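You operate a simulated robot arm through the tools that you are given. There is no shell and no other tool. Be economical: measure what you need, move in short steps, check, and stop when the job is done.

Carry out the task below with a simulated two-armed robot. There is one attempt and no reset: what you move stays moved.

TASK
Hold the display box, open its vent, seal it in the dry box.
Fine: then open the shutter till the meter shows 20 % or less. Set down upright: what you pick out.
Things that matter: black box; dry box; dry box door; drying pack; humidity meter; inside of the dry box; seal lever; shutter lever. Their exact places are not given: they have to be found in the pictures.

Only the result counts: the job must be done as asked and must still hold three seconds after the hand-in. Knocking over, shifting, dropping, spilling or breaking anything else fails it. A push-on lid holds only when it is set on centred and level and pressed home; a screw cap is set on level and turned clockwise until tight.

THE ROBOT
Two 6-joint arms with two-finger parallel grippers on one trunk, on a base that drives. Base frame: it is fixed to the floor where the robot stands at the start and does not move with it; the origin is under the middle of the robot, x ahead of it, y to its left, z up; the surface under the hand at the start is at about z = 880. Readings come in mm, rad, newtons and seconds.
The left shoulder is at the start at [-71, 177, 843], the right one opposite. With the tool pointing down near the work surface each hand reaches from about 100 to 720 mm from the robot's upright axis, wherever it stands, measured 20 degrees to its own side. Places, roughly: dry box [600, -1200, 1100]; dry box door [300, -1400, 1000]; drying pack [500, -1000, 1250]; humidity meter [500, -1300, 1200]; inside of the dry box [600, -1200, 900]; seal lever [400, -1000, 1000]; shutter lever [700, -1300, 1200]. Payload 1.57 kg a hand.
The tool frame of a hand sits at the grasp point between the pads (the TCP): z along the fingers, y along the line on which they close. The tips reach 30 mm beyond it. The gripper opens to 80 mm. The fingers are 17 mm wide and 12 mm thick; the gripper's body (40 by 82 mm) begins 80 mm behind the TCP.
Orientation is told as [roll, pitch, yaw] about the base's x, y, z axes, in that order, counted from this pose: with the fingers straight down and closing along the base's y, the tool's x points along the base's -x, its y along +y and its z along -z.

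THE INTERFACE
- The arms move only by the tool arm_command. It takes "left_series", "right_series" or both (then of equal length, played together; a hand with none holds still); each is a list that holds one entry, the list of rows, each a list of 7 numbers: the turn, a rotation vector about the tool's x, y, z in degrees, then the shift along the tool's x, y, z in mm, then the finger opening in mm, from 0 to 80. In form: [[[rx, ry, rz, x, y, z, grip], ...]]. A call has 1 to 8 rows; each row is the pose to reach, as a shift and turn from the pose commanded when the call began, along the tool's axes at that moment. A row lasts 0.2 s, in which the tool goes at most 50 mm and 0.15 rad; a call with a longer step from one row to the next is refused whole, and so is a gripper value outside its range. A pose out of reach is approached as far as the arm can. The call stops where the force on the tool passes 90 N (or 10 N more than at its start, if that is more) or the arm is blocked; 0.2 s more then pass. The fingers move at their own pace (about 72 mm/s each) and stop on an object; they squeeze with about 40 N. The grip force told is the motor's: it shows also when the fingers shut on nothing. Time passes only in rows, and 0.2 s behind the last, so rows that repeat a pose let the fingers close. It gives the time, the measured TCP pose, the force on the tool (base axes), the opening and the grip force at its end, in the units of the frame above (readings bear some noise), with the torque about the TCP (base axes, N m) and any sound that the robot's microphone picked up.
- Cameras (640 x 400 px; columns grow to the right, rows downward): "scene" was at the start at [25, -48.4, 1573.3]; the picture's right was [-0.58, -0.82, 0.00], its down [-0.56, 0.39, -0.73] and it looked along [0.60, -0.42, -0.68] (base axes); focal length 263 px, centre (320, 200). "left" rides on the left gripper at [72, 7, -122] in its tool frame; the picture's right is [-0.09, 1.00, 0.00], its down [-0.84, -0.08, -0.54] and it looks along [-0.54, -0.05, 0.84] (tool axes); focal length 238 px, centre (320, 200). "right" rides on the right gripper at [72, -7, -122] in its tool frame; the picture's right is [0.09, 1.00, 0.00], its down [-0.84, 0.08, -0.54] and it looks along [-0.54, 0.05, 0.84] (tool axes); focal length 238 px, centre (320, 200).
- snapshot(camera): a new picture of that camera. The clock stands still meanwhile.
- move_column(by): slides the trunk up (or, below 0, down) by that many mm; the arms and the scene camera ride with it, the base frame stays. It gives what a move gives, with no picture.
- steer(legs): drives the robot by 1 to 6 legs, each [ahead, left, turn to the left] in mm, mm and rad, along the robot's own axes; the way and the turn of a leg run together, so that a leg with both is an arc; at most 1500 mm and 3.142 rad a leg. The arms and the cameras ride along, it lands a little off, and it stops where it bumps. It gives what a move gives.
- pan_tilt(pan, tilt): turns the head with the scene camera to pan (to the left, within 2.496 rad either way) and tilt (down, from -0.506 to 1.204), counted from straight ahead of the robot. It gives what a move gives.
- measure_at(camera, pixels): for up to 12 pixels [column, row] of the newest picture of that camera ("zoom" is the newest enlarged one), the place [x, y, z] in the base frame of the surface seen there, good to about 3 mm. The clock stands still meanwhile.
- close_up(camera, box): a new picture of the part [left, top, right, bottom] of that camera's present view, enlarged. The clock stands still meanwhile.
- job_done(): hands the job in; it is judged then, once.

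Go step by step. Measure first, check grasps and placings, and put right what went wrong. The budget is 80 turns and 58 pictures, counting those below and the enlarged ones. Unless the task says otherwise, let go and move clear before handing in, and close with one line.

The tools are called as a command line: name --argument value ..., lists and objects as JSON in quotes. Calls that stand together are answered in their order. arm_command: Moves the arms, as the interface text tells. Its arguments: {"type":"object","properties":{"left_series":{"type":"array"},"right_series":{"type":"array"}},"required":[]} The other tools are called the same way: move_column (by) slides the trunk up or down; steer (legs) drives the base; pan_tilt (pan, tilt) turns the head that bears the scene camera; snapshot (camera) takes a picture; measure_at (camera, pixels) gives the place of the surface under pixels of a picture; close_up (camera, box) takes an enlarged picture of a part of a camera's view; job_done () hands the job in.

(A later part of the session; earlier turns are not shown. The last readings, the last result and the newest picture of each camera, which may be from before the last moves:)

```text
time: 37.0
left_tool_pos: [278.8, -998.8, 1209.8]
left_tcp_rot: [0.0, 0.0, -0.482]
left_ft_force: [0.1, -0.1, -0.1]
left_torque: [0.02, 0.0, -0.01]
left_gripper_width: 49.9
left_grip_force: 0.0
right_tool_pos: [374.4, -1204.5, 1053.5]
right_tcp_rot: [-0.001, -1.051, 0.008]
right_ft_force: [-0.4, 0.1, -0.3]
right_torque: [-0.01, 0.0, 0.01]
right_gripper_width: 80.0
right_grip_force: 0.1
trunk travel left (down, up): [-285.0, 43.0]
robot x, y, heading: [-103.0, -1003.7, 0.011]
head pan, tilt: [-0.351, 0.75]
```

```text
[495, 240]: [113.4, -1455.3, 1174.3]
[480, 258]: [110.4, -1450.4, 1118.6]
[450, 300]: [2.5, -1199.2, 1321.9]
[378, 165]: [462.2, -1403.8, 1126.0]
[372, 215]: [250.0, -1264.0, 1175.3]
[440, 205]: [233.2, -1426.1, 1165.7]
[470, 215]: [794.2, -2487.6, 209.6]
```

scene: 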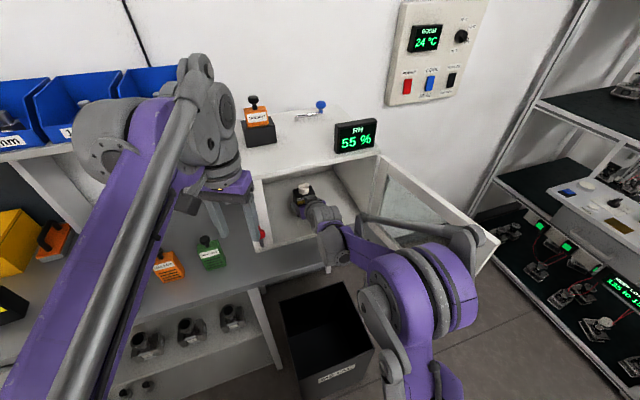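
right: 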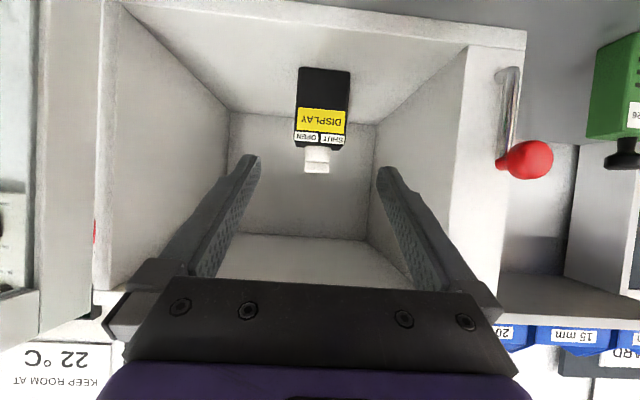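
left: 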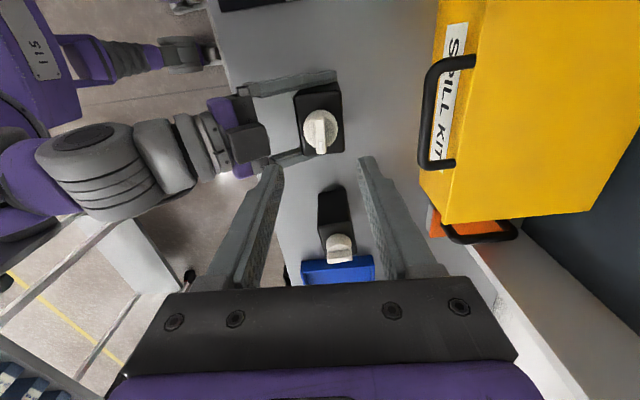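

The display box stands upright inside. Now for the door: I'll bring the right hand upright and closed, above the door's height, to later hook behind its outer side.

arm_command --right_series '[[[0, 7.5, 0, -9.6, -12, -35, 40], [0, 15, 0, -19.3, -24, -70, 20], [0, 22.5, 0, -28.9, -36, -105, 0], [0, 30, 0, -38.5, -48, -140, 0], [0, 37.5, 0, -48.1, -60, -175, 0], [0, 45, 0, -57.8, -72, -210, 0], [0, 52.5, 0, -67.4, -84, -245, 0], [0, 60, 0, -77, -96, -280, 0]]]'

arm_command --right_series '[[[0, 0, 0, 2, -40, 0, 0], [0, 0, 0, 5, -80, 0, 0], [0, 0, 0, 10, -120, 0, 0], [0, 0, 0, 15, -160, 0, 0], [0, 0, 0, 20, -200, 0, 0], [0, 0, 0, 20, -225, 0, 0]]]'

snapshot --camera "right"

measure_at --camera "right" --pixels '[[340, 60], [380, 60], [360, 100], [400, 60], [420, 100], [400, 130], [440, 60], [380, 150]]'

```text
time: 38.8
left_tool_pos: [279.6, -996.8, 1210.3]
left_tcp_rot: [-0.002, 0.0, -0.482]
left_ft_force: [-0.5, 0.1, 0.3]
left_torque: [-0.01, 0.01, 0.01]
left_gripper_width: 49.9
left_grip_force: 0.1
right_tool_pos: [171.3, -1301.3, 1260.2]
right_tcp_rot: [0.002, 0.003, 0.007]
right_ft_force: [0.0, -0.2, 1.2]
right_torque: [-0.01, 0.01, 0.01]
right_gripper_width: 0.0
right_grip_force: 21.0
trunk travel left (down, up): [-285.0, 43.0]
robot x, y, heading: [-106.4, -1007.4, 0.011]
head pan, tilt: [-0.351, 0.75]
```

```text
time: 40.2
left_tool_pos: [280.2, -999.2, 1210.4]
left_tcp_rot: [0.001, 0.0, -0.48]
left_ft_force: [0.9, 0.5, -0.1]
left_torque: [0.03, -0.02, -0.02]
left_gripper_width: 50.1
left_grip_force: 0.1
right_tool_pos: [152.5, -1525.4, 1259.9]
right_tcp_rot: [-0.001, 0.001, 0.009]
right_ft_force: [0.1, -0.4, -0.6]
right_torque: [0.01, -0.02, -0.01]
right_gripper_width: 0.1
right_grip_force: 21.1
trunk travel left (down, up): [-285.0, 43.0]
robot x, y, heading: [-100.8, -1001.6, 0.005]
head pan, tilt: [-0.351, 0.75]
```

```text
29 pictures are left
```

right: 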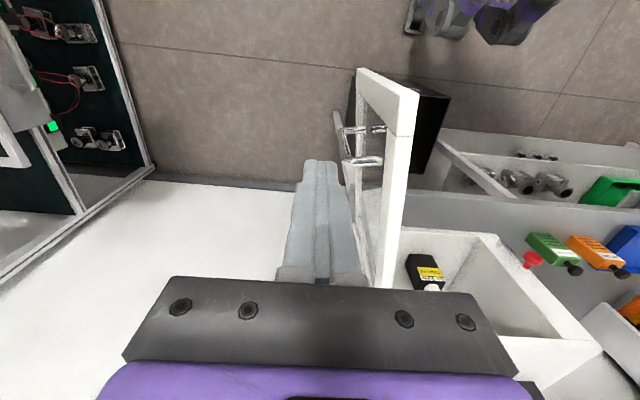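

```text
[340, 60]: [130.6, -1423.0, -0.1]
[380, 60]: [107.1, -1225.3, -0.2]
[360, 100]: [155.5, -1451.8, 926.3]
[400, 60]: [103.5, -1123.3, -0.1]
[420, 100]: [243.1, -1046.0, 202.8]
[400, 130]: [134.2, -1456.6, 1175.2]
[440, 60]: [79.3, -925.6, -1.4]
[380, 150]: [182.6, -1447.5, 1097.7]
```

The door's edge (385,110) lies left of the closed fingers and has a chrome handle on its outer side near (360,150). I'll measure the handle before descending.

measure_at --camera "right" --pixels '[[347, 163], [375, 162], [378, 128], [337, 120], [345, 150], [385, 250], [400, 250], [362, 80], [408, 95]]'

close_up --camera "right" --box '[280, 50, 440, 250]'

```text
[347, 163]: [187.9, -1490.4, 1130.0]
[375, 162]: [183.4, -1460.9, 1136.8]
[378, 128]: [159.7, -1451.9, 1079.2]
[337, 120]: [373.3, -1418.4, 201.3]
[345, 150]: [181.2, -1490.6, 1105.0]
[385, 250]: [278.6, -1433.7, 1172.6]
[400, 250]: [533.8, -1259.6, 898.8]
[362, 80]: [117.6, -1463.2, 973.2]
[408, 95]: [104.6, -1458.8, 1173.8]
```

```text
2.00 times, centred on (360, 150) of right
```

zoom: 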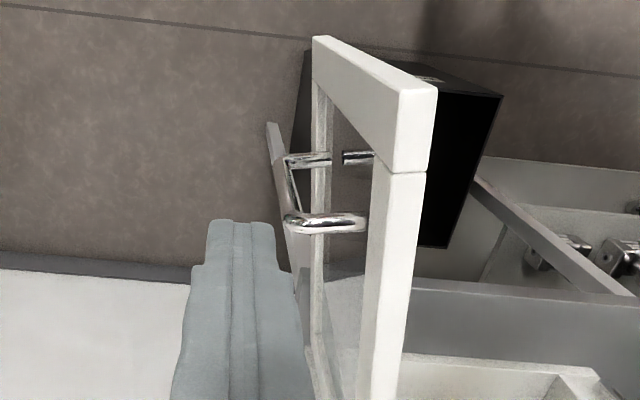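

The handle is a vertical bar at (185, −1490), so I'll descend at x≈128, between it and the door's free edge. The left hand moves aside meanwhile.

arm_command --left_series '[[[0, 0, -7, 30, 26, 0, 50], [0, 0, -14, 60, 52, 0, 50], [0, 0, -21, 90, 79, 0, 50], [0, 0, -27.5, 122, 105, 0, 50], [0, 0, -27.5, 122, 105, 0, 50]]]' --right_series '[[[0, 0, 0, 24, 5, 0, 0], [0, 0, 0, 24, 5, 40, 0], [0, 0, 0, 24, 5, 85, 0], [0, 0, 0, 24, 5, 130, 0], [0, 0, 0, 24, 20, 130, 0]]]'

snapshot --camera "right"

```text
time: 41.4
left_tool_pos: [220.4, -849.7, 1208.7]
left_tcp_rot: [0.0, 0.0, -0.001]
left_ft_force: [0.2, 0.3, 0.4]
left_torque: [0.01, -0.03, 0.01]
left_gripper_width: 50.0
left_grip_force: 0.0
right_tool_pos: [128.6, -1505.7, 1129.1]
right_tcp_rot: [0.0, 0.0, 0.008]
right_ft_force: [0.3, -0.5, 0.6]
right_torque: [-0.01, 0.0, 0.0]
right_gripper_width: 0.0
right_grip_force: 21.7
trunk travel left (down, up): [-285.0, 43.0]
robot x, y, heading: [-102.2, -1005.5, 0.008]
head pan, tilt: [-0.351, 0.75]
```

```text
27 pictures are left
```

right: 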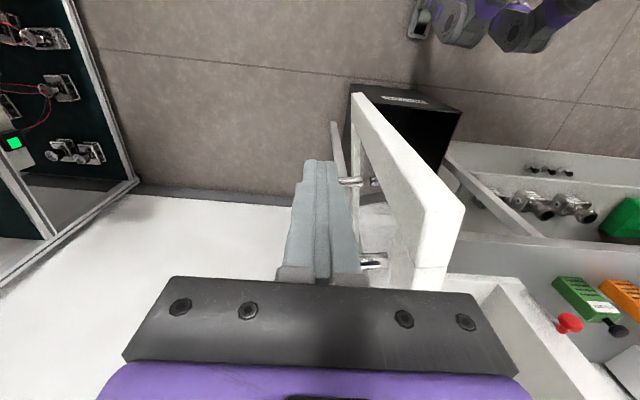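

The fingers are behind the door, clear of the handle. I'll push the door along its arc (hinge ≈(465, −1405)) for the first part.

arm_command --right_series '[[[0, 0, 0, 0, 31, 0, 0], [0, 0, 0, -0.7, 55, 0, 0], [0, 0, 0, 1.6, 79, 0, 0], [0, 0, 0, 2.2, 108, 0, 0], [0, 0, 0, 0.3, 138, 0, 0], [0, 0, 0, -4.2, 167, 0, 0], [0, 0, 0, -11.3, 196, 0, 0], [0, 0, 0, -20.8, 224, 0, 0]]]'

snapshot --camera "right"

```text
time: 43.2
left_tool_pos: [219.8, -849.6, 1208.9]
left_tcp_rot: [0.0, 0.001, -0.001]
left_ft_force: [-0.1, -0.1, 0.0]
left_torque: [0.0, 0.0, 0.03]
left_gripper_width: 49.9
left_grip_force: 0.0
right_tool_pos: [146.8, -1278.2, 1131.0]
right_tcp_rot: [0.001, 0.002, 0.006]
right_ft_force: [0.1, -0.4, -0.6]
right_torque: [0.02, 0.0, 0.04]
right_gripper_width: 0.1
right_grip_force: 21.7
trunk travel left (down, up): [-285.0, 43.0]
robot x, y, heading: [-106.3, -1002.3, 0.005]
head pan, tilt: [-0.351, 0.75]
```

```text
26 pictures are left
```

right: 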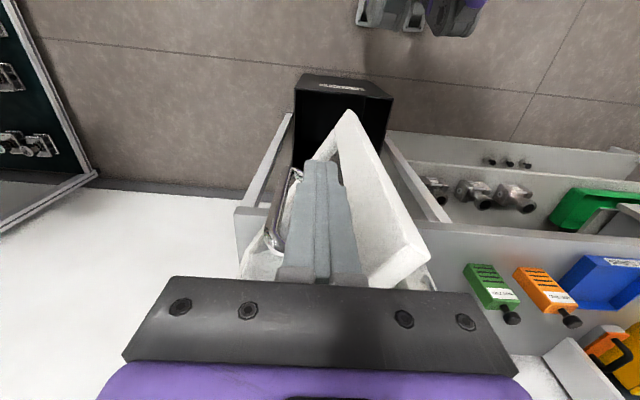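

The door follows (now ≈25°). Continuing the arc.

arm_command --right_series '[[[0, 0, 0, -11.9, 27, 0, 0], [0, 0, 0, -26.1, 53, 0, 0], [0, 0, 0, -42.6, 77.4, 0, 0], [0, 0, 0, -61, 100.4, 0, 0], [0, 0, 0, -81.4, 121.8, 0, 0], [0, 0, 0, -103.7, 141.3, 0, 0], [0, 0, 0, -127.6, 158.7, 0, 0], [0, 0, 0, -152.9, 174, 0, 0]]]'

snapshot --camera "right"

snapshot --camera "scene"

```text
time: 45.0
left_tool_pos: [222.3, -849.2, 1209.6]
left_tcp_rot: [0.0, 0.0, -0.002]
left_ft_force: [0.5, -0.1, -0.2]
left_torque: [0.01, -0.02, 0.02]
left_gripper_width: 50.1
left_grip_force: 0.1
right_tool_pos: [299.4, -1102.7, 1129.6]
right_tcp_rot: [0.0, 0.0, 0.007]
right_ft_force: [0.0, 0.5, -0.5]
right_torque: [-0.01, -0.01, -0.01]
right_gripper_width: 0.1
right_grip_force: 21.3
trunk travel left (down, up): [-285.0, 43.0]
robot x, y, heading: [-108.9, -1002.8, 0.012]
head pan, tilt: [-0.351, 0.75]
```

```text
25 pictures are left
```

right: 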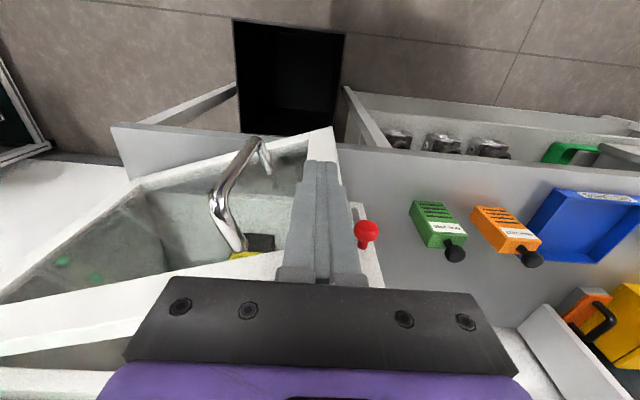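

```text
24 pictures are left
```

scene: 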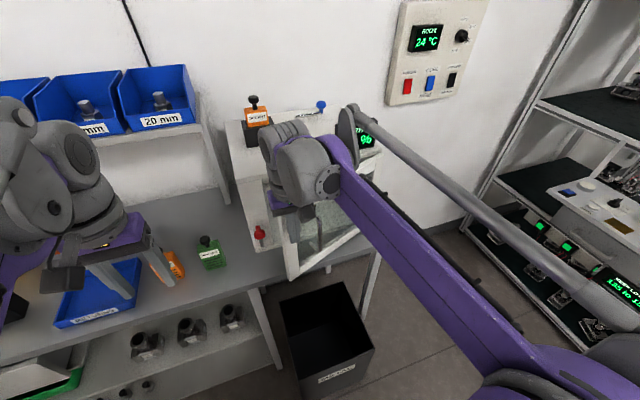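

The door is at about 65° with the fingers near its free edge and clear of the red lever. I'll push it home.

arm_command --right_series '[[[0, 0, 0, -32.9, 1.6, 0, 0], [0, 0, 0, -59.4, 11.7, 0, 0], [0, 0, 0, -86.6, 19.5, 0, 0], [0, 0, 0, -114.5, 25.1, 0, 0], [0, 0, 0, -135, 27, 0, 0], [0, 0, 0, -143, 28, 0, 0], [0, 0, 0, -147, 28, 0, 0]]]'

snapshot --camera "right"

measure_at --camera "right" --pixels '[[365, 200], [280, 200], [250, 250], [390, 200], [340, 120]]'

```text
time: 46.6
left_tool_pos: [212.7, -851.4, 1210.2]
left_tcp_rot: [0.0, -0.003, -0.001]
left_ft_force: [0.0, 0.2, -0.1]
left_torque: [-0.02, 0.02, 0.0]
left_gripper_width: 49.9
left_grip_force: 0.0
right_tool_pos: [435.8, -1077.7, 1133.2]
right_tcp_rot: [-0.001, 0.003, 0.007]
right_ft_force: [-52.8, -1.4, -32.0]
right_torque: [0.28, -1.92, -0.41]
right_gripper_width: 0.0
right_grip_force: 20.9
trunk travel left (down, up): [-285.0, 43.0]
robot x, y, heading: [-103.8, -1004.7, 0.006]
head pan, tilt: [-0.351, 0.75]
```

```text
23 pictures are left
```

right: 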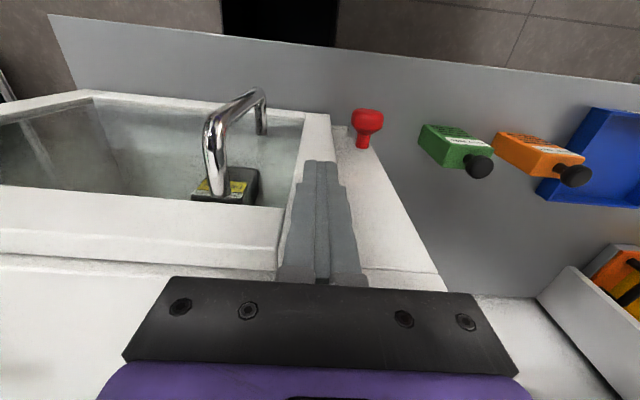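

```text
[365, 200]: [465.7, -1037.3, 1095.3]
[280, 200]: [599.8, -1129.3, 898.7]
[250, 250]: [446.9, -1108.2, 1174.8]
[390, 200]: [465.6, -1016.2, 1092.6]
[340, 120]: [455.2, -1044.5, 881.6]
```

The door is closed (face ≈446; 53 N reaction). I'll ease the right hand back and up, and look at the seal lever.

arm_command --right_series '[[[0, 0, 0, 15, 0, 0, 0], [0, 0, 0, 50, 0, 0, 0], [0, 0, 0, 90, -30, -40, 0], [0, 0, 0, 130, -70, -80, 0], [0, 0, 0, 160, -110, -100, 0], [0, 0, 0, 160, -150, -100, 0]]]'

close_up --camera "scene" --box '[225, 90, 385, 270]'

measure_at --camera "zoom" --pixels '[[250, 350], [250, 320], [260, 385], [330, 280], [400, 270], [240, 230], [300, 200]]'

```text
refused: row 3 steps farther than a row can; nothing moved
```

```text
2.22 times, centred on (305, 180) of scene
```

zoom: 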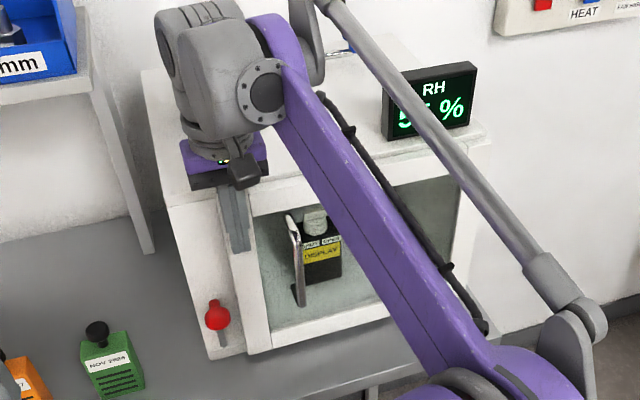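

```text
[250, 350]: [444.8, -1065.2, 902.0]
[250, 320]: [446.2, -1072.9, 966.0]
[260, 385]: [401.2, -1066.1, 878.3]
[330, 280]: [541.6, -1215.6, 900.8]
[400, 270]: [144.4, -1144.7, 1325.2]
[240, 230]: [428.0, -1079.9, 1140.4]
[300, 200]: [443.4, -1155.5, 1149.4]
```

The door is flush; the third step was too long. I'll repeat with shorter steps.

arm_command --right_series '[[[0, 0, 0, 10, 0, 0, 0], [0, 0, 0, 40, 0, 0, 0], [0, 0, 0, 70, -20, -30, 0], [0, 0, 0, 100, -45, -60, 0], [0, 0, 0, 130, -75, -85, 0], [0, 0, 0, 160, -105, -100, 0], [0, 0, 0, 170, -145, -100, 0], [0, 0, 0, 180, -190, -100, 0]]]'

close_up --camera "scene" --box '[225, 90, 385, 270]'

measure_at --camera "zoom" --pixels '[[217, 315], [222, 338], [228, 345], [210, 345], [293, 220], [298, 300], [256, 300]]'

```text
time: 48.4
left_tool_pos: [218.2, -851.2, 1210.1]
left_tcp_rot: [0.0, 0.001, 0.001]
left_ft_force: [0.5, -0.3, 0.0]
left_torque: [0.0, 0.02, 0.01]
left_gripper_width: 50.0
left_grip_force: 0.0
right_tool_pos: [267.3, -1269.9, 1231.7]
right_tcp_rot: [0.0, -0.002, 0.011]
right_ft_force: [-0.6, -1.0, 0.1]
right_torque: [-0.01, -0.04, -0.05]
right_gripper_width: 0.2
right_grip_force: 21.6
trunk travel left (down, up): [-285.0, 43.0]
robot x, y, heading: [-109.9, -1008.6, 0.011]
head pan, tilt: [-0.351, 0.75]
```

```text
2.22 times, centred on (305, 180) of scene
```

zoom: 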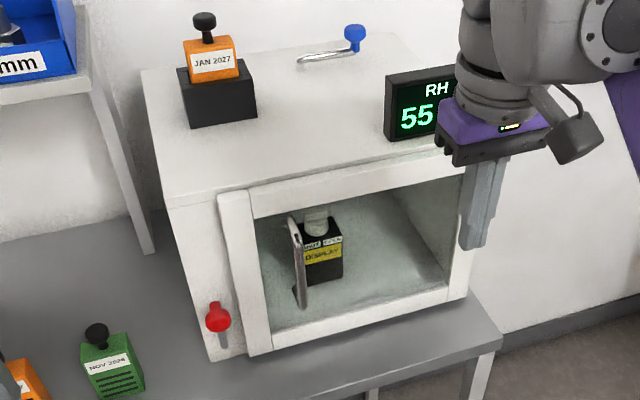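

```text
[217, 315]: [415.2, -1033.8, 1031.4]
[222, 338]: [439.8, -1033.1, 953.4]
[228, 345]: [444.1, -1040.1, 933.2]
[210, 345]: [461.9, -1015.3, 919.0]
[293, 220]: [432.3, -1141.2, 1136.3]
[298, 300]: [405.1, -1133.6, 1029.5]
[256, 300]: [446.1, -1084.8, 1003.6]
```

The door stays closed. A tight close-up of the seal lever follows.

close_up --camera "scene" --box '[265, 215, 305, 250]'

measure_at --camera "zoom" --pixels '[[230, 180], [210, 150], [250, 260], [260, 300]]'

close_up --camera "left" --box '[0, 40, 320, 240]'

```text
11.43 times, centred on (285, 232) of scene
```

zoom: 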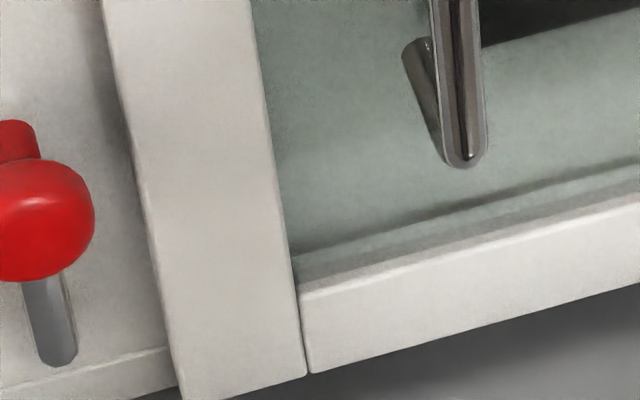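

```text
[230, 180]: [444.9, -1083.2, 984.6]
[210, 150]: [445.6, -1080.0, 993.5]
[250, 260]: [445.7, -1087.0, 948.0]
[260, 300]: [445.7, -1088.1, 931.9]
```

```text
2.00 times, centred on (160, 140) of left
```

zoom: 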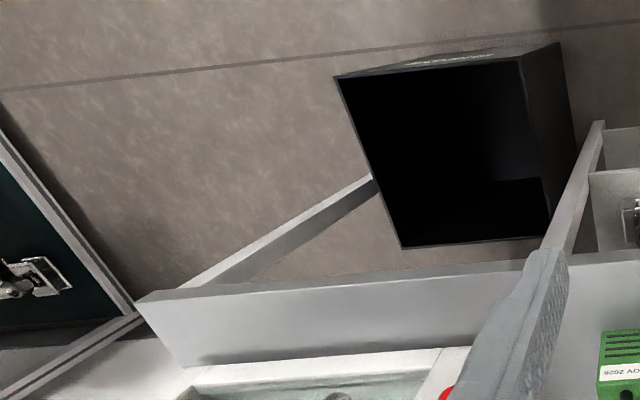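

The red knob (ball ≈28 mm, centre ≈(422, −1037, 1020)) sits atop a flat bar whose lower end is at z≈945. The left hand goes to a pre-grasp in front of it, tilted 60°.

arm_command --left_series '[[[0, -7.5, 0, -13.8, -23.3, 17, 60], [0, -15, 0, -27.5, -46.5, 34, 60], [0, -22.5, 0, -41.3, -69.8, 51, 60], [0, -30, 0, -55, -93, 68, 60], [0, -37.5, 0, -68.8, -116.3, 85, 60], [0, -45, 0, -82.5, -139.5, 102, 60], [0, -52.5, 0, -96.3, -162.8, 119, 60], [0, -60, 0, -110, -186, 137, 60]]]'

snapshot --camera "left"

measure_at --camera "left" --pixels '[[320, 100], [320, 130], [320, 150], [310, 110], [330, 110], [320, 80]]'

```text
time: 50.2
left_tool_pos: [331.6, -1034.9, 1071.6]
left_tcp_rot: [-0.003, -1.049, 0.0]
left_ft_force: [-0.3, -0.1, 0.2]
left_torque: [0.0, -0.01, 0.01]
left_gripper_width: 60.0
left_grip_force: 0.1
right_tool_pos: [267.6, -1268.7, 1232.2]
right_tcp_rot: [0.001, -0.001, 0.007]
right_ft_force: [0.0, 0.2, -0.7]
right_torque: [0.01, 0.0, 0.02]
right_gripper_width: 0.0
right_grip_force: 21.1
trunk travel left (down, up): [-285.0, 43.0]
robot x, y, heading: [-103.0, -1007.5, 0.01]
head pan, tilt: [-0.351, 0.75]
```

```text
18 pictures are left
```

left: 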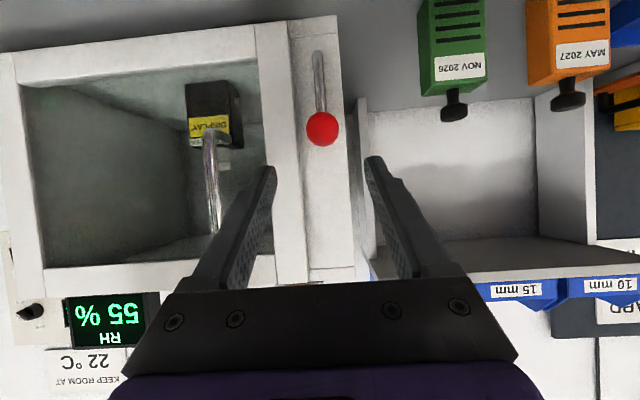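

```text
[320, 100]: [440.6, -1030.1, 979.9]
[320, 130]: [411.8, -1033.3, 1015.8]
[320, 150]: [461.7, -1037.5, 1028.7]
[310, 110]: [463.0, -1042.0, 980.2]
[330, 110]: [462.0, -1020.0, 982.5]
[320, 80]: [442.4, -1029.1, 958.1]
```

The ball's centre is at about (423, −1033, 1014). I'll move 92 mm along the fingers and close on it.

arm_command --left_series '[[[0, 0, 0, 2, 2, 35, 60], [0, 0, 0, 4, 2, 70, 60], [0, 0, 0, 4.8, 2, 92, 60], [0, 0, 0, 4.8, 2, 92, 60], [0, 0, 0, 4.8, 2, 92, 10], [0, 0, 0, 4.8, 2, 92, 10], [0, 0, 0, 4.8, 2, 92, 10]]]'

```text
time: 51.8
left_tool_pos: [406.7, -1031.8, 1025.3]
left_tcp_rot: [0.0, -1.047, 0.0]
left_ft_force: [-0.5, -0.3, -1.9]
left_torque: [0.02, -0.09, -0.01]
left_gripper_width: 30.8
left_grip_force: 39.9
right_tool_pos: [267.1, -1267.7, 1233.9]
right_tcp_rot: [-0.001, 0.001, 0.007]
right_ft_force: [-0.3, -0.6, 0.4]
right_torque: [0.02, 0.0, 0.02]
right_gripper_width: 0.0
right_grip_force: 21.8
trunk travel left (down, up): [-285.0, 43.0]
robot x, y, heading: [-106.5, -1006.6, 0.01]
head pan, tilt: [-0.351, 0.75]
```

The knob is gripped (30.8 mm). I'll try the first 24° of an arc toward the door and watch the forces.

arm_command --left_series '[[[0, 0, 0, 0.6, -10, 0.4, 10], [0, 0, 0, 2.4, -19.8, 1.4, 10], [0, 0, 0, 5.4, -29.3, 3.1, 10], [0, 0, 0, 5.4, -29.3, 3.1, 10]]]'

```text
time: 52.8
left_tool_pos: [405.0, -1061.8, 1017.8]
left_tcp_rot: [-0.001, -1.048, 0.001]
left_ft_force: [3.0, 4.6, 0.9]
left_torque: [0.39, -0.27, 0.12]
left_gripper_width: 30.8
left_grip_force: 40.0
right_tool_pos: [267.7, -1267.2, 1232.7]
right_tcp_rot: [0.0, 0.0, 0.007]
right_ft_force: [0.0, -0.7, -0.6]
right_torque: [0.04, 0.0, 0.02]
right_gripper_width: 0.0
right_grip_force: 21.8
trunk travel left (down, up): [-285.0, 43.0]
robot x, y, heading: [-107.0, -1004.2, 0.008]
head pan, tilt: [-0.351, 0.75]
```

Free motion, with only a few newtons. Continuing the arc down to horizontal.

arm_command --left_series '[[[0, 0, 0, 5.3, -11, 3, 10], [0, 0, 0, 12.1, -20.7, 7, 10], [0, 0, 0, 20.4, -28.9, 11.8, 10], [0, 0, 0, 29.6, -35.4, 17.1, 10], [0, 0, 0, 39.8, -39.9, 23, 10], [0, 0, 0, 50.5, -42.3, 29.2, 10], [0, 0, 0, 57, -42.7, 32.9, 10]]]'

snapshot --camera "left"

```text
time: 54.4
left_tool_pos: [407.8, -1103.9, 950.0]
left_tcp_rot: [0.001, -1.048, 0.002]
left_ft_force: [-0.6, -0.4, -0.1]
left_torque: [-0.03, 0.05, 0.01]
left_gripper_width: 10.0
left_grip_force: 0.0
right_tool_pos: [267.4, -1267.9, 1232.6]
right_tcp_rot: [0.001, 0.0, 0.01]
right_ft_force: [0.7, 0.3, 0.4]
right_torque: [0.01, 0.01, 0.03]
right_gripper_width: 0.0
right_grip_force: 21.1
trunk travel left (down, up): [-285.0, 43.0]
robot x, y, heading: [-107.7, -1006.5, 0.01]
head pan, tilt: [-0.351, 0.75]
```

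```text
17 pictures are left
```

left: 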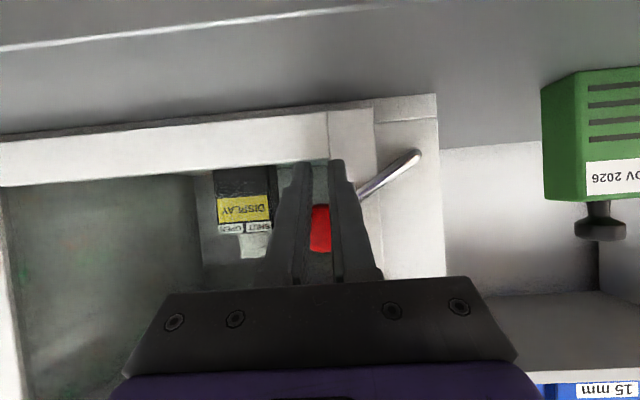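

The knob slipped from the grip at roughly 55° (ball at (322,230), pivot at (418,155)). I'll measure both, then push the ball down from above.

measure_at --camera "left" --pixels '[[322, 215], [320, 245], [322, 230], [418, 155], [395, 170], [380, 182]]'

arm_command --left_series '[[[0, 0, 0, 0, 0, -30, 10], [0, 0, 0, 0, 0, -70, 10], [0, 0, 0, -40, 5, -80, 0], [0, 0, 0, -80, 10, -90, 0]]]'

snapshot --camera "left"

measure_at --camera "left" --pixels '[[320, 90], [320, 110], [320, 130], [300, 110], [290, 100], [310, 120]]'

```text
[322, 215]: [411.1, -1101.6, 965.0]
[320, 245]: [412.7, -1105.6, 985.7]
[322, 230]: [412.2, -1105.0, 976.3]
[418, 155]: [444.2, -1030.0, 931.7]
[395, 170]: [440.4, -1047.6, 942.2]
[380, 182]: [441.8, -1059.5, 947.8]
```

```text
time: 55.4
left_tool_pos: [369.0, -1094.6, 1066.1]
left_tcp_rot: [-0.002, -1.047, -0.001]
left_ft_force: [0.1, -0.3, 0.0]
left_torque: [-0.02, 0.0, 0.03]
left_gripper_width: 0.0
left_grip_force: 21.2
right_tool_pos: [267.2, -1267.3, 1233.2]
right_tcp_rot: [0.0, -0.002, 0.007]
right_ft_force: [0.4, -0.2, -1.2]
right_torque: [0.0, -0.01, 0.01]
right_gripper_width: 0.0
right_grip_force: 21.4
trunk travel left (down, up): [-285.0, 43.0]
robot x, y, heading: [-104.5, -1006.3, 0.005]
head pan, tilt: [-0.351, 0.75]
```

```text
16 pictures are left
```

left: 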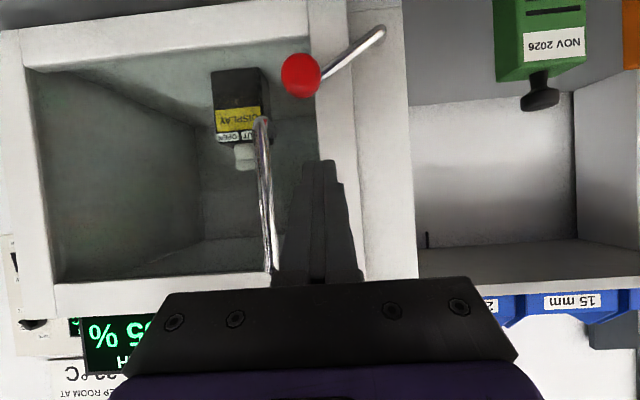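

```text
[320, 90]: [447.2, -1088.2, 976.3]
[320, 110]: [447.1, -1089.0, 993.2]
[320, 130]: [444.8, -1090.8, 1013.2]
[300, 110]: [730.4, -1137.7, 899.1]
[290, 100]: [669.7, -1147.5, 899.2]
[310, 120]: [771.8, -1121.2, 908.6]
```

Pivot ≈(y −1029, z 930), r≈90, so the ball's end place is about (−1119, 930). I'll set the closed fingers above the ball and press it down.

arm_command --left_series '[[[0, 0, 0, 2, -6, 22, 0], [0, 0, 0, 4.5, -10, 44.2, 0], [0, 0, 0, 29.6, -11, 58.7, 0], [0, 0, 0, 51.3, -15, 71.2, 0], [0, 0, 0, 64, -18, 78.5, 0], [0, 0, 0, 70, -18, 82, 0], [0, 0, 0, 73.8, -18, 84.2, 0]]]'

snapshot --camera "left"

```text
time: 57.0
left_tool_pos: [404.2, -1112.9, 964.0]
left_tcp_rot: [0.004, -1.057, -0.009]
left_ft_force: [14.1, 1.2, 56.6]
left_torque: [0.17, -1.25, 0.51]
left_gripper_width: 0.3
left_grip_force: 21.3
right_tool_pos: [266.8, -1267.0, 1234.4]
right_tcp_rot: [0.001, -0.005, 0.009]
right_ft_force: [-1.0, 0.4, -0.7]
right_torque: [-0.01, 0.04, 0.02]
right_gripper_width: 0.0
right_grip_force: 21.5
trunk travel left (down, up): [-285.0, 43.0]
robot x, y, heading: [-101.8, -1001.6, 0.003]
head pan, tilt: [-0.351, 0.75]
```

```text
15 pictures are left
```

left: 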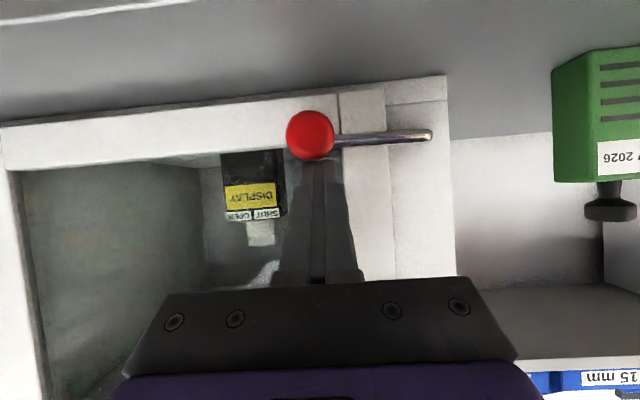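

The lever is now horizontal against its stop (57 N), so the door is sealed. I'll retreat the left hand and use the right camera to see how far the base reaches toward the bin, since the shutter lever at (692, −1302) is far.

arm_command --left_series '[[[0, 0, 0, -17, 0, -10, 0], [0, 0, 0, -20, 0, -50, 0], [0, 0, 0, -25, 20, -95, 0], [0, 0, 0, -30, 50, -130, 0], [0, 0, 0, -50, 80, -160, 0], [0, 0, 0, -80, 110, -180, 0]]]' --right_series '[[[0, 0, 0, 20, 0, 0, 0], [0, 0, 0, 40, 0, 0, 0], [0, 0, 0, 60, 0, 0, 0], [0, 0, 0, 80, 0, 0, 0], [0, 0, 0, 100, 0, 0, 0], [0, 0, 0, 120, 0, 0, 0]]]'

snapshot --camera "right"

measure_at --camera "right" --pixels '[[500, 10], [520, 20], [540, 30], [560, 20], [580, 10], [500, 40], [450, 10], [600, 30], [330, 60]]'

```text
time: 58.4
left_tool_pos: [287.9, -1001.2, 1119.7]
left_tcp_rot: [0.0, -1.048, -0.001]
left_ft_force: [-0.1, -0.6, 0.6]
left_torque: [0.01, 0.01, -0.04]
left_gripper_width: 0.2
left_grip_force: 21.5
right_tool_pos: [146.8, -1268.3, 1231.4]
right_tcp_rot: [0.001, -0.001, 0.008]
right_ft_force: [-0.9, 0.4, -0.8]
right_torque: [-0.01, 0.03, -0.02]
right_gripper_width: 0.0
right_grip_force: 20.7
trunk travel left (down, up): [-285.0, 43.0]
robot x, y, heading: [-105.9, -1005.7, 0.005]
head pan, tilt: [-0.351, 0.75]
```

```text
14 pictures are left
```

right: 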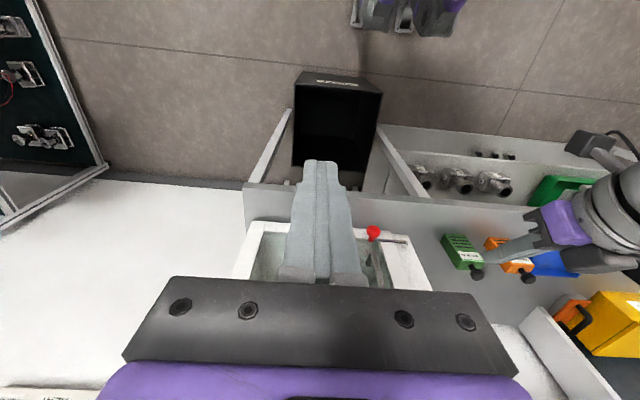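

```text
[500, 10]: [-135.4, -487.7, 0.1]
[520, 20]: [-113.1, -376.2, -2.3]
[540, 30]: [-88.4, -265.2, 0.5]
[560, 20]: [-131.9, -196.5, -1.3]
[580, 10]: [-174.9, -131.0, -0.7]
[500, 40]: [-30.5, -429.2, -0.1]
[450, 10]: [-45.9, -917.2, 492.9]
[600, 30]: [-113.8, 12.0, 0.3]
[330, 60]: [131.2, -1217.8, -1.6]
```

The robot's lower body shows at (350–465, 0–38), with bare floor below it. I'll measure its front edge.

measure_at --camera "right" --pixels '[[360, 26], [380, 30], [400, 33], [420, 36], [440, 38], [400, 20], [370, 10], [420, 20], [400, 42], [345, 20], [352, 72], [310, 70]]'

```text
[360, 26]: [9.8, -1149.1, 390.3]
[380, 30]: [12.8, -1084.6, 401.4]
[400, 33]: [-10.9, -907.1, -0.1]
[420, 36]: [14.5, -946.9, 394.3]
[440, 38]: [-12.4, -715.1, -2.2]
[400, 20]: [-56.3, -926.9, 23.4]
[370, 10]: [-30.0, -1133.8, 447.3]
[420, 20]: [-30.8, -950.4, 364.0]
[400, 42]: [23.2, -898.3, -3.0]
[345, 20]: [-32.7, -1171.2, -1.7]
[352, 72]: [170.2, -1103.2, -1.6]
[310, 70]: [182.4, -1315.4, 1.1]
```

The lower body reaches only ≈125 mm ahead of the axis and the bin starts at x≈170–185, so robot x≈0 leaves a margin. I'll pull the left hand back, then drive 150 right and 100 ahead.

arm_command --left_series '[[[0, 0, 0, 2, 10, -37, 0], [0, 0, 0, 4, 25, -74, 0], [0, 0, 0, 7, 40, -112, 0], [0, 0, 0, 7, 60, -130, 0]]]'

steer --legs '[[0, -150, 0], [100, 0, 0]]'

move_column --by 40

pan_tilt --pan -0.1 --tilt 0.6

snapshot --camera "scene"

```text
time: 59.4
left_tool_pos: [172.0, -941.8, 1178.5]
left_tcp_rot: [0.001, -1.046, 0.0]
left_ft_force: [-0.9, 0.3, -0.6]
left_torque: [-0.02, -0.04, -0.02]
left_gripper_width: 0.0
left_grip_force: 21.2
right_tool_pos: [148.2, -1269.8, 1230.7]
right_tcp_rot: [0.0, 0.0, 0.005]
right_ft_force: [0.0, 0.2, 0.4]
right_torque: [0.01, -0.02, 0.01]
right_gripper_width: 0.0
right_grip_force: 22.1
trunk travel left (down, up): [-285.0, 43.0]
robot x, y, heading: [-104.2, -1005.4, 0.006]
head pan, tilt: [-0.351, 0.75]
```

```text
time: 61.9
left_tool_pos: [198.7, -1091.3, 1177.9]
left_tcp_rot: [0.003, -1.044, 0.001]
left_ft_force: [0.0, 0.3, -0.4]
left_torque: [-0.02, 0.02, -0.01]
left_gripper_width: 0.0
left_grip_force: 21.0
right_tool_pos: [177.8, -1418.8, 1230.8]
right_tcp_rot: [-0.001, 0.0, 0.009]
right_ft_force: [0.5, -0.5, 0.2]
right_torque: [-0.03, 0.08, -0.01]
right_gripper_width: 0.0
right_grip_force: 21.3
trunk travel left (down, up): [-285.0, 43.0]
robot x, y, heading: [-82.0, -1151.5, 0.009]
head pan, tilt: [-0.351, 0.75]
stopped in leg 2: the robot was blocked; the commanded pose is now the measured one
```

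```text
time: 62.7
left_tool_pos: [194.7, -1091.2, 1218.0]
left_tcp_rot: [0.001, -1.047, 0.002]
left_ft_force: [0.0, -0.7, 0.6]
left_torque: [0.01, 0.0, 0.0]
left_gripper_width: 0.0
left_grip_force: 21.2
right_tool_pos: [172.1, -1417.8, 1270.9]
right_tcp_rot: [0.0, -0.002, 0.01]
right_ft_force: [-1.0, -0.9, -1.2]
right_torque: [-0.03, -0.01, 0.01]
right_gripper_width: 0.0
right_grip_force: 21.8
trunk travel left (down, up): [-325.0, 3.0]
robot x, y, heading: [-84.9, -1155.1, 0.011]
head pan, tilt: [-0.351, 0.75]
```

```text
time: 63.5
left_tool_pos: [194.9, -1090.2, 1219.5]
left_tcp_rot: [0.0, -1.046, 0.001]
left_ft_force: [0.2, 0.4, 0.0]
left_torque: [0.0, -0.01, 0.0]
left_gripper_width: 0.1
left_grip_force: 21.2
right_tool_pos: [171.8, -1418.0, 1271.6]
right_tcp_rot: [0.001, 0.001, 0.012]
right_ft_force: [-0.7, -0.2, 0.1]
right_torque: [-0.02, 0.01, 0.0]
right_gripper_width: 0.0
right_grip_force: 21.4
trunk travel left (down, up): [-325.0, 3.0]
robot x, y, heading: [-82.9, -1152.6, 0.01]
head pan, tilt: [-0.099, 0.6]
```

```text
13 pictures are left
```

scene: 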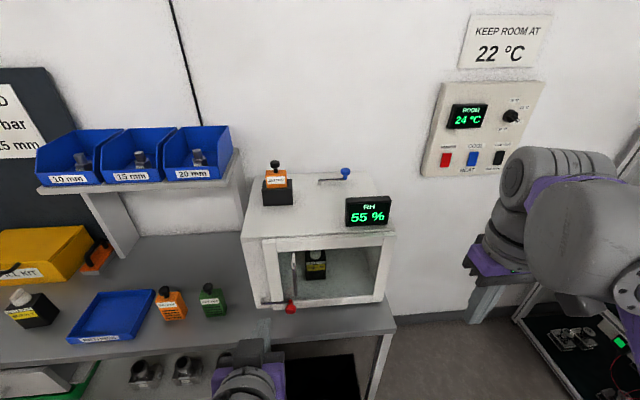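

The drive was blocked at x=−82, most likely near the bin, and the shutter lever may be just out of reach from here. I'll look closely at the lever and measure it, and check the bin, first backing off 15 mm.

steer --legs '[[-15, 0, 0]]'

close_up --camera "scene" --box '[240, 150, 400, 240]'

measure_at --camera "zoom" --pixels '[[424, 95], [422, 82], [325, 125], [320, 118], [360, 115], [400, 110], [415, 110], [145, 125], [140, 70], [200, 200], [520, 240], [320, 130]]'

```text
time: 64.2
left_tool_pos: [184.3, -1091.9, 1218.4]
left_tcp_rot: [0.0, -1.045, 0.001]
left_ft_force: [-0.2, -1.3, 0.5]
left_torque: [-0.02, 0.04, -0.01]
left_gripper_width: 0.0
left_grip_force: 22.0
right_tool_pos: [159.8, -1419.0, 1271.5]
right_tcp_rot: [0.001, 0.0, 0.011]
right_ft_force: [0.5, 0.0, 0.8]
right_torque: [-0.02, -0.01, -0.02]
right_gripper_width: 0.0
right_grip_force: 21.7
trunk travel left (down, up): [-325.0, 3.0]
robot x, y, heading: [-95.4, -1151.7, 0.013]
head pan, tilt: [-0.099, 0.6]
```

```text
4.00 times, centred on (320, 195) of scene
```

zoom: 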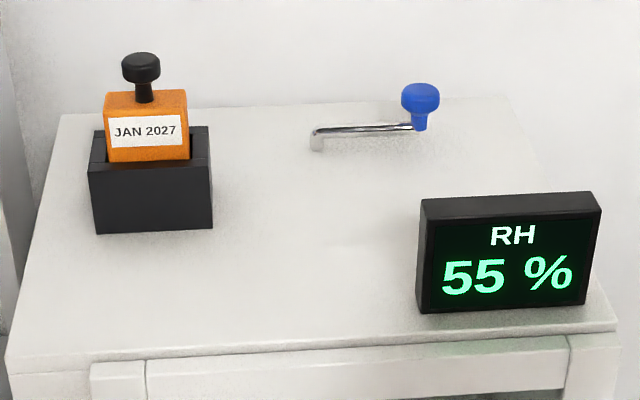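

```text
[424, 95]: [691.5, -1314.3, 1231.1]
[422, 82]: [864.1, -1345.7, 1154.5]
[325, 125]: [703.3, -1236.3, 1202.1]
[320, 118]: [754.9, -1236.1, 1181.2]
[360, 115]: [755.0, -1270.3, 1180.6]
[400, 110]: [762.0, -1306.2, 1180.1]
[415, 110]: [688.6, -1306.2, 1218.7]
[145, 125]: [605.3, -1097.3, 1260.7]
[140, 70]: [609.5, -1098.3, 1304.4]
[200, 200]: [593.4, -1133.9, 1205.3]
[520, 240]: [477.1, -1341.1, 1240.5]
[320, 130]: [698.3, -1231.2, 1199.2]
```

The shutter lever pivots at ≈(704, −1233) with its knob at ≈(694, −1312, 1225), too far to reach over the bin. I'll drive around to the free floor right of the bench, first sideways, then look.

steer --legs '[[-60, 0, 0], [0, -700, 0]]'

pan_tilt --pan 0.3 --tilt 0.8

snapshot --camera "scene"

measure_at --camera "scene" --pixels '[[320, 200], [380, 200], [440, 200], [320, 260], [440, 140], [250, 200], [280, 120], [350, 120], [500, 200], [200, 250]]'

```text
time: 71.5
left_tool_pos: [127.9, -1800.1, 1219.2]
left_tcp_rot: [0.0, -1.048, -0.001]
left_ft_force: [0.0, -0.4, -0.1]
left_torque: [0.0, -0.01, 0.02]
left_gripper_width: 0.3
left_grip_force: 21.7
right_tool_pos: [104.5, -2127.0, 1271.2]
right_tcp_rot: [0.0, 0.0, 0.008]
right_ft_force: [0.8, -0.2, 0.5]
right_torque: [0.02, 0.01, -0.01]
right_gripper_width: 0.0
right_grip_force: 21.1
trunk travel left (down, up): [-325.0, 3.0]
robot x, y, heading: [-151.5, -1861.5, 0.01]
head pan, tilt: [-0.099, 0.6]
```

```text
time: 72.3
left_tool_pos: [126.9, -1800.0, 1218.1]
left_tcp_rot: [-0.002, -1.047, 0.0]
left_ft_force: [-0.3, -1.1, 0.3]
left_torque: [0.0, 0.01, 0.02]
left_gripper_width: 0.1
left_grip_force: 21.6
right_tool_pos: [104.8, -2126.8, 1271.8]
right_tcp_rot: [0.0, 0.0, 0.009]
right_ft_force: [0.2, 0.3, 0.2]
right_torque: [-0.02, 0.0, -0.01]
right_gripper_width: 0.2
right_grip_force: 21.2
trunk travel left (down, up): [-325.0, 3.0]
robot x, y, heading: [-149.5, -1861.4, 0.006]
head pan, tilt: [0.3, 0.799]
```

```text
11 pictures are left
```

scene: 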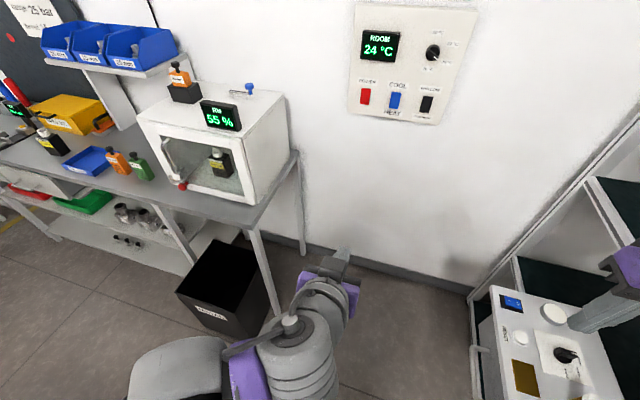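

```text
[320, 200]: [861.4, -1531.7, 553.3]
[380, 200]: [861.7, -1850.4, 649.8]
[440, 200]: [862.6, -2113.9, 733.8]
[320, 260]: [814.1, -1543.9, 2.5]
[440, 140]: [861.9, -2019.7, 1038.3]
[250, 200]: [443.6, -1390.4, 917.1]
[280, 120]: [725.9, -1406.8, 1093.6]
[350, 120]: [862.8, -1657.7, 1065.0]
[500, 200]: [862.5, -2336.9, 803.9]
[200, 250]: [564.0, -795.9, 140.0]
```

Free floor lies ahead (wall x=862). I'll check the machine at the lower right before driving forward.

measure_at --camera "scene" --pixels '[[495, 290], [476, 300], [485, 380], [565, 355], [600, 310], [480, 350], [296, 160], [300, 255], [470, 300]]'

```text
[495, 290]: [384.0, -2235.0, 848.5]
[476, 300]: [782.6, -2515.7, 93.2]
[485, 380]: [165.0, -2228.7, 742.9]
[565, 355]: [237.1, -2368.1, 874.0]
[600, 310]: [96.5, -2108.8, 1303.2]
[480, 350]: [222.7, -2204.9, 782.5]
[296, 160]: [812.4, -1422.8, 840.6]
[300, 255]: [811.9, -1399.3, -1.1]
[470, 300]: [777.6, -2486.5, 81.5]
```

The machine's edge is at y≈−2205 and the bench end at ≈−1420, so I'll station at about (270, −1800) and turn left 0.84 to face the shutter lever.

steer --legs '[[0, 60, 0], [420, 0, 0], [0, 0, 0.84]]'

pan_tilt --pan 0.0 --tilt 0.6

snapshot --camera "scene"

```text
time: 77.9
left_tool_pos: [409.1, -1549.8, 1218.5]
left_tcp_rot: [-0.001, -1.048, 0.845]
left_ft_force: [0.3, 0.6, 0.7]
left_torque: [-0.02, -0.01, -0.06]
left_gripper_width: 0.0
left_grip_force: 20.9
right_tool_pos: [639.0, -1784.8, 1270.9]
right_tcp_rot: [-0.002, 0.0, 0.853]
right_ft_force: [0.2, -0.3, -1.1]
right_torque: [0.03, 0.02, -0.04]
right_gripper_width: 0.0
right_grip_force: 21.1
trunk travel left (down, up): [-325.0, 3.0]
robot x, y, heading: [270.3, -1801.7, 0.849]
head pan, tilt: [0.3, 0.799]
```

```text
time: 78.7
left_tool_pos: [409.9, -1549.7, 1218.2]
left_tcp_rot: [0.001, -1.047, 0.845]
left_ft_force: [-0.3, 0.4, 1.2]
left_torque: [0.04, 0.01, 0.02]
left_gripper_width: 0.0
left_grip_force: 21.3
right_tool_pos: [639.2, -1784.1, 1272.2]
right_tcp_rot: [0.001, 0.002, 0.853]
right_ft_force: [0.3, -0.5, 1.3]
right_torque: [0.03, 0.0, -0.01]
right_gripper_width: 0.0
right_grip_force: 21.5
trunk travel left (down, up): [-325.0, 3.0]
robot x, y, heading: [267.8, -1802.4, 0.852]
head pan, tilt: [0.0, 0.6]
```

```text
10 pictures are left
```

scene: 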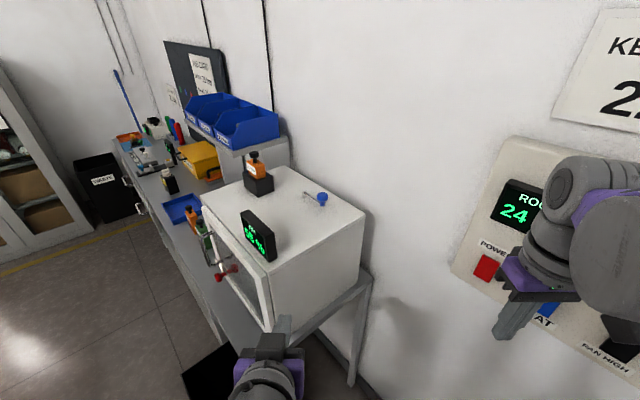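

I'm facing the lever now. The left hand goes to a pre-grasp 100 mm short of the blue knob, along its approach direction.

arm_command --left_series '[[[0, 0, 0, -28, -8, 29, 60], [0, 0, 0, -56, -16, 58, 60], [0, 0, 0, -84, -24, 87, 60], [0, 0, 0, -112, -32, 117, 60], [0, 0, 0, -140, -40, 147, 60], [0, 0, 0, -168, -48, 176, 60], [0, 0, 0, -194, -54.3, 204, 60]]]'

snapshot --camera "left"

measure_at --camera "left" --pixels '[[320, 110], [320, 125], [320, 140], [320, 155], [300, 125], [340, 125], [310, 140], [330, 140]]'

```text
time: 80.3
left_tool_pos: [634.4, -1379.8, 1284.9]
left_tcp_rot: [0.0, -1.046, 0.845]
left_ft_force: [0.0, -0.7, -0.8]
left_torque: [-0.01, 0.06, -0.02]
left_gripper_width: 59.9
left_grip_force: 0.0
right_tool_pos: [638.8, -1783.5, 1270.9]
right_tcp_rot: [0.001, 0.001, 0.853]
right_ft_force: [-0.4, -0.8, 0.6]
right_torque: [-0.03, 0.01, 0.0]
right_gripper_width: 0.0
right_grip_force: 21.1
trunk travel left (down, up): [-325.0, 3.0]
robot x, y, heading: [272.8, -1796.6, 0.853]
head pan, tilt: [0.0, 0.6]
```

```text
9 pictures are left
```

left: 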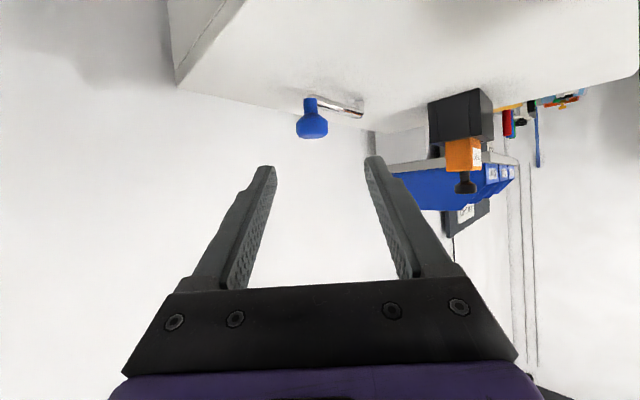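

```text
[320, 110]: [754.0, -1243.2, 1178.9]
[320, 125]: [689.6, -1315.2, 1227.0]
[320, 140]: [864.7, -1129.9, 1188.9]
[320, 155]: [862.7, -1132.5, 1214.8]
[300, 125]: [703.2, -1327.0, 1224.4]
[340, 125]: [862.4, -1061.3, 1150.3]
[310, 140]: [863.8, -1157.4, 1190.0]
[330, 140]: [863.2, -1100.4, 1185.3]
```

The knob's centre is at about (703, −1312, 1226). I'll advance 103 mm with −7 mm sideways and grip.

arm_command --left_series '[[[0, 0, 0, 0, -4, 35, 60], [0, 0, 0, 0, -7, 70, 60], [0, 0, 0, -1, -7, 103, 60], [0, 0, 0, -1, -7, 103, 60], [0, 0, 0, -1, -7, 103, 10], [0, 0, 0, -1, -7, 103, 10], [0, 0, 0, -1, -7, 103, 10]]]'

```text
time: 81.9
left_tool_pos: [695.1, -1318.9, 1233.7]
left_tcp_rot: [0.0, -1.047, 0.844]
left_ft_force: [1.3, -3.5, -2.4]
left_torque: [-0.01, -0.14, -0.08]
left_gripper_width: 31.0
left_grip_force: 39.8
right_tool_pos: [637.9, -1784.1, 1271.9]
right_tcp_rot: [-0.001, 0.0, 0.853]
right_ft_force: [-0.3, -0.9, -1.0]
right_torque: [0.0, 0.02, 0.01]
right_gripper_width: 0.0
right_grip_force: 20.9
trunk travel left (down, up): [-325.0, 3.0]
robot x, y, heading: [270.1, -1799.8, 0.854]
head pan, tilt: [0.0, 0.6]
```

Gripped (31 mm). I'll try swinging the knob 20° toward −x about the pivot and read the forces.

arm_command --left_series '[[[0, 0, 0, 2, 5.5, -3.5, 10], [0, 0, 0, 4.1, 11, -7.1, 10], [0, 0, 0, 5.7, 17.2, -9.8, 10], [0, 0, 0, 7.2, 23.4, -12.4, 10], [0, 0, 0, 7.2, 23.4, -12.4, 10]]]'

close_up --camera "scene" --box '[180, 140, 380, 290]'

```text
time: 83.1
left_tool_pos: [668.5, -1314.5, 1233.7]
left_tcp_rot: [0.003, -1.047, 0.843]
left_ft_force: [1.2, -13.6, -8.3]
left_torque: [-0.23, 0.02, -0.48]
left_gripper_width: 30.7
left_grip_force: 40.0
right_tool_pos: [640.2, -1785.2, 1269.5]
right_tcp_rot: [0.002, 0.0, 0.852]
right_ft_force: [0.2, 0.1, -0.4]
right_torque: [-0.02, -0.02, -0.01]
right_gripper_width: 0.0
right_grip_force: 20.9
trunk travel left (down, up): [-325.0, 3.0]
robot x, y, heading: [269.3, -1799.8, 0.85]
head pan, tilt: [0.0, 0.6]
```

```text
2.67 times, centred on (280, 215) of scene
```

zoom: 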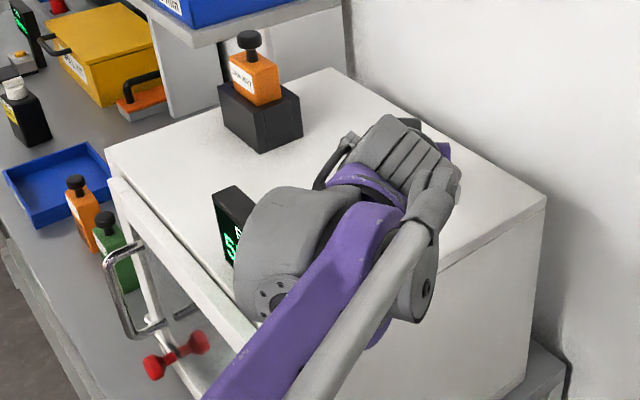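

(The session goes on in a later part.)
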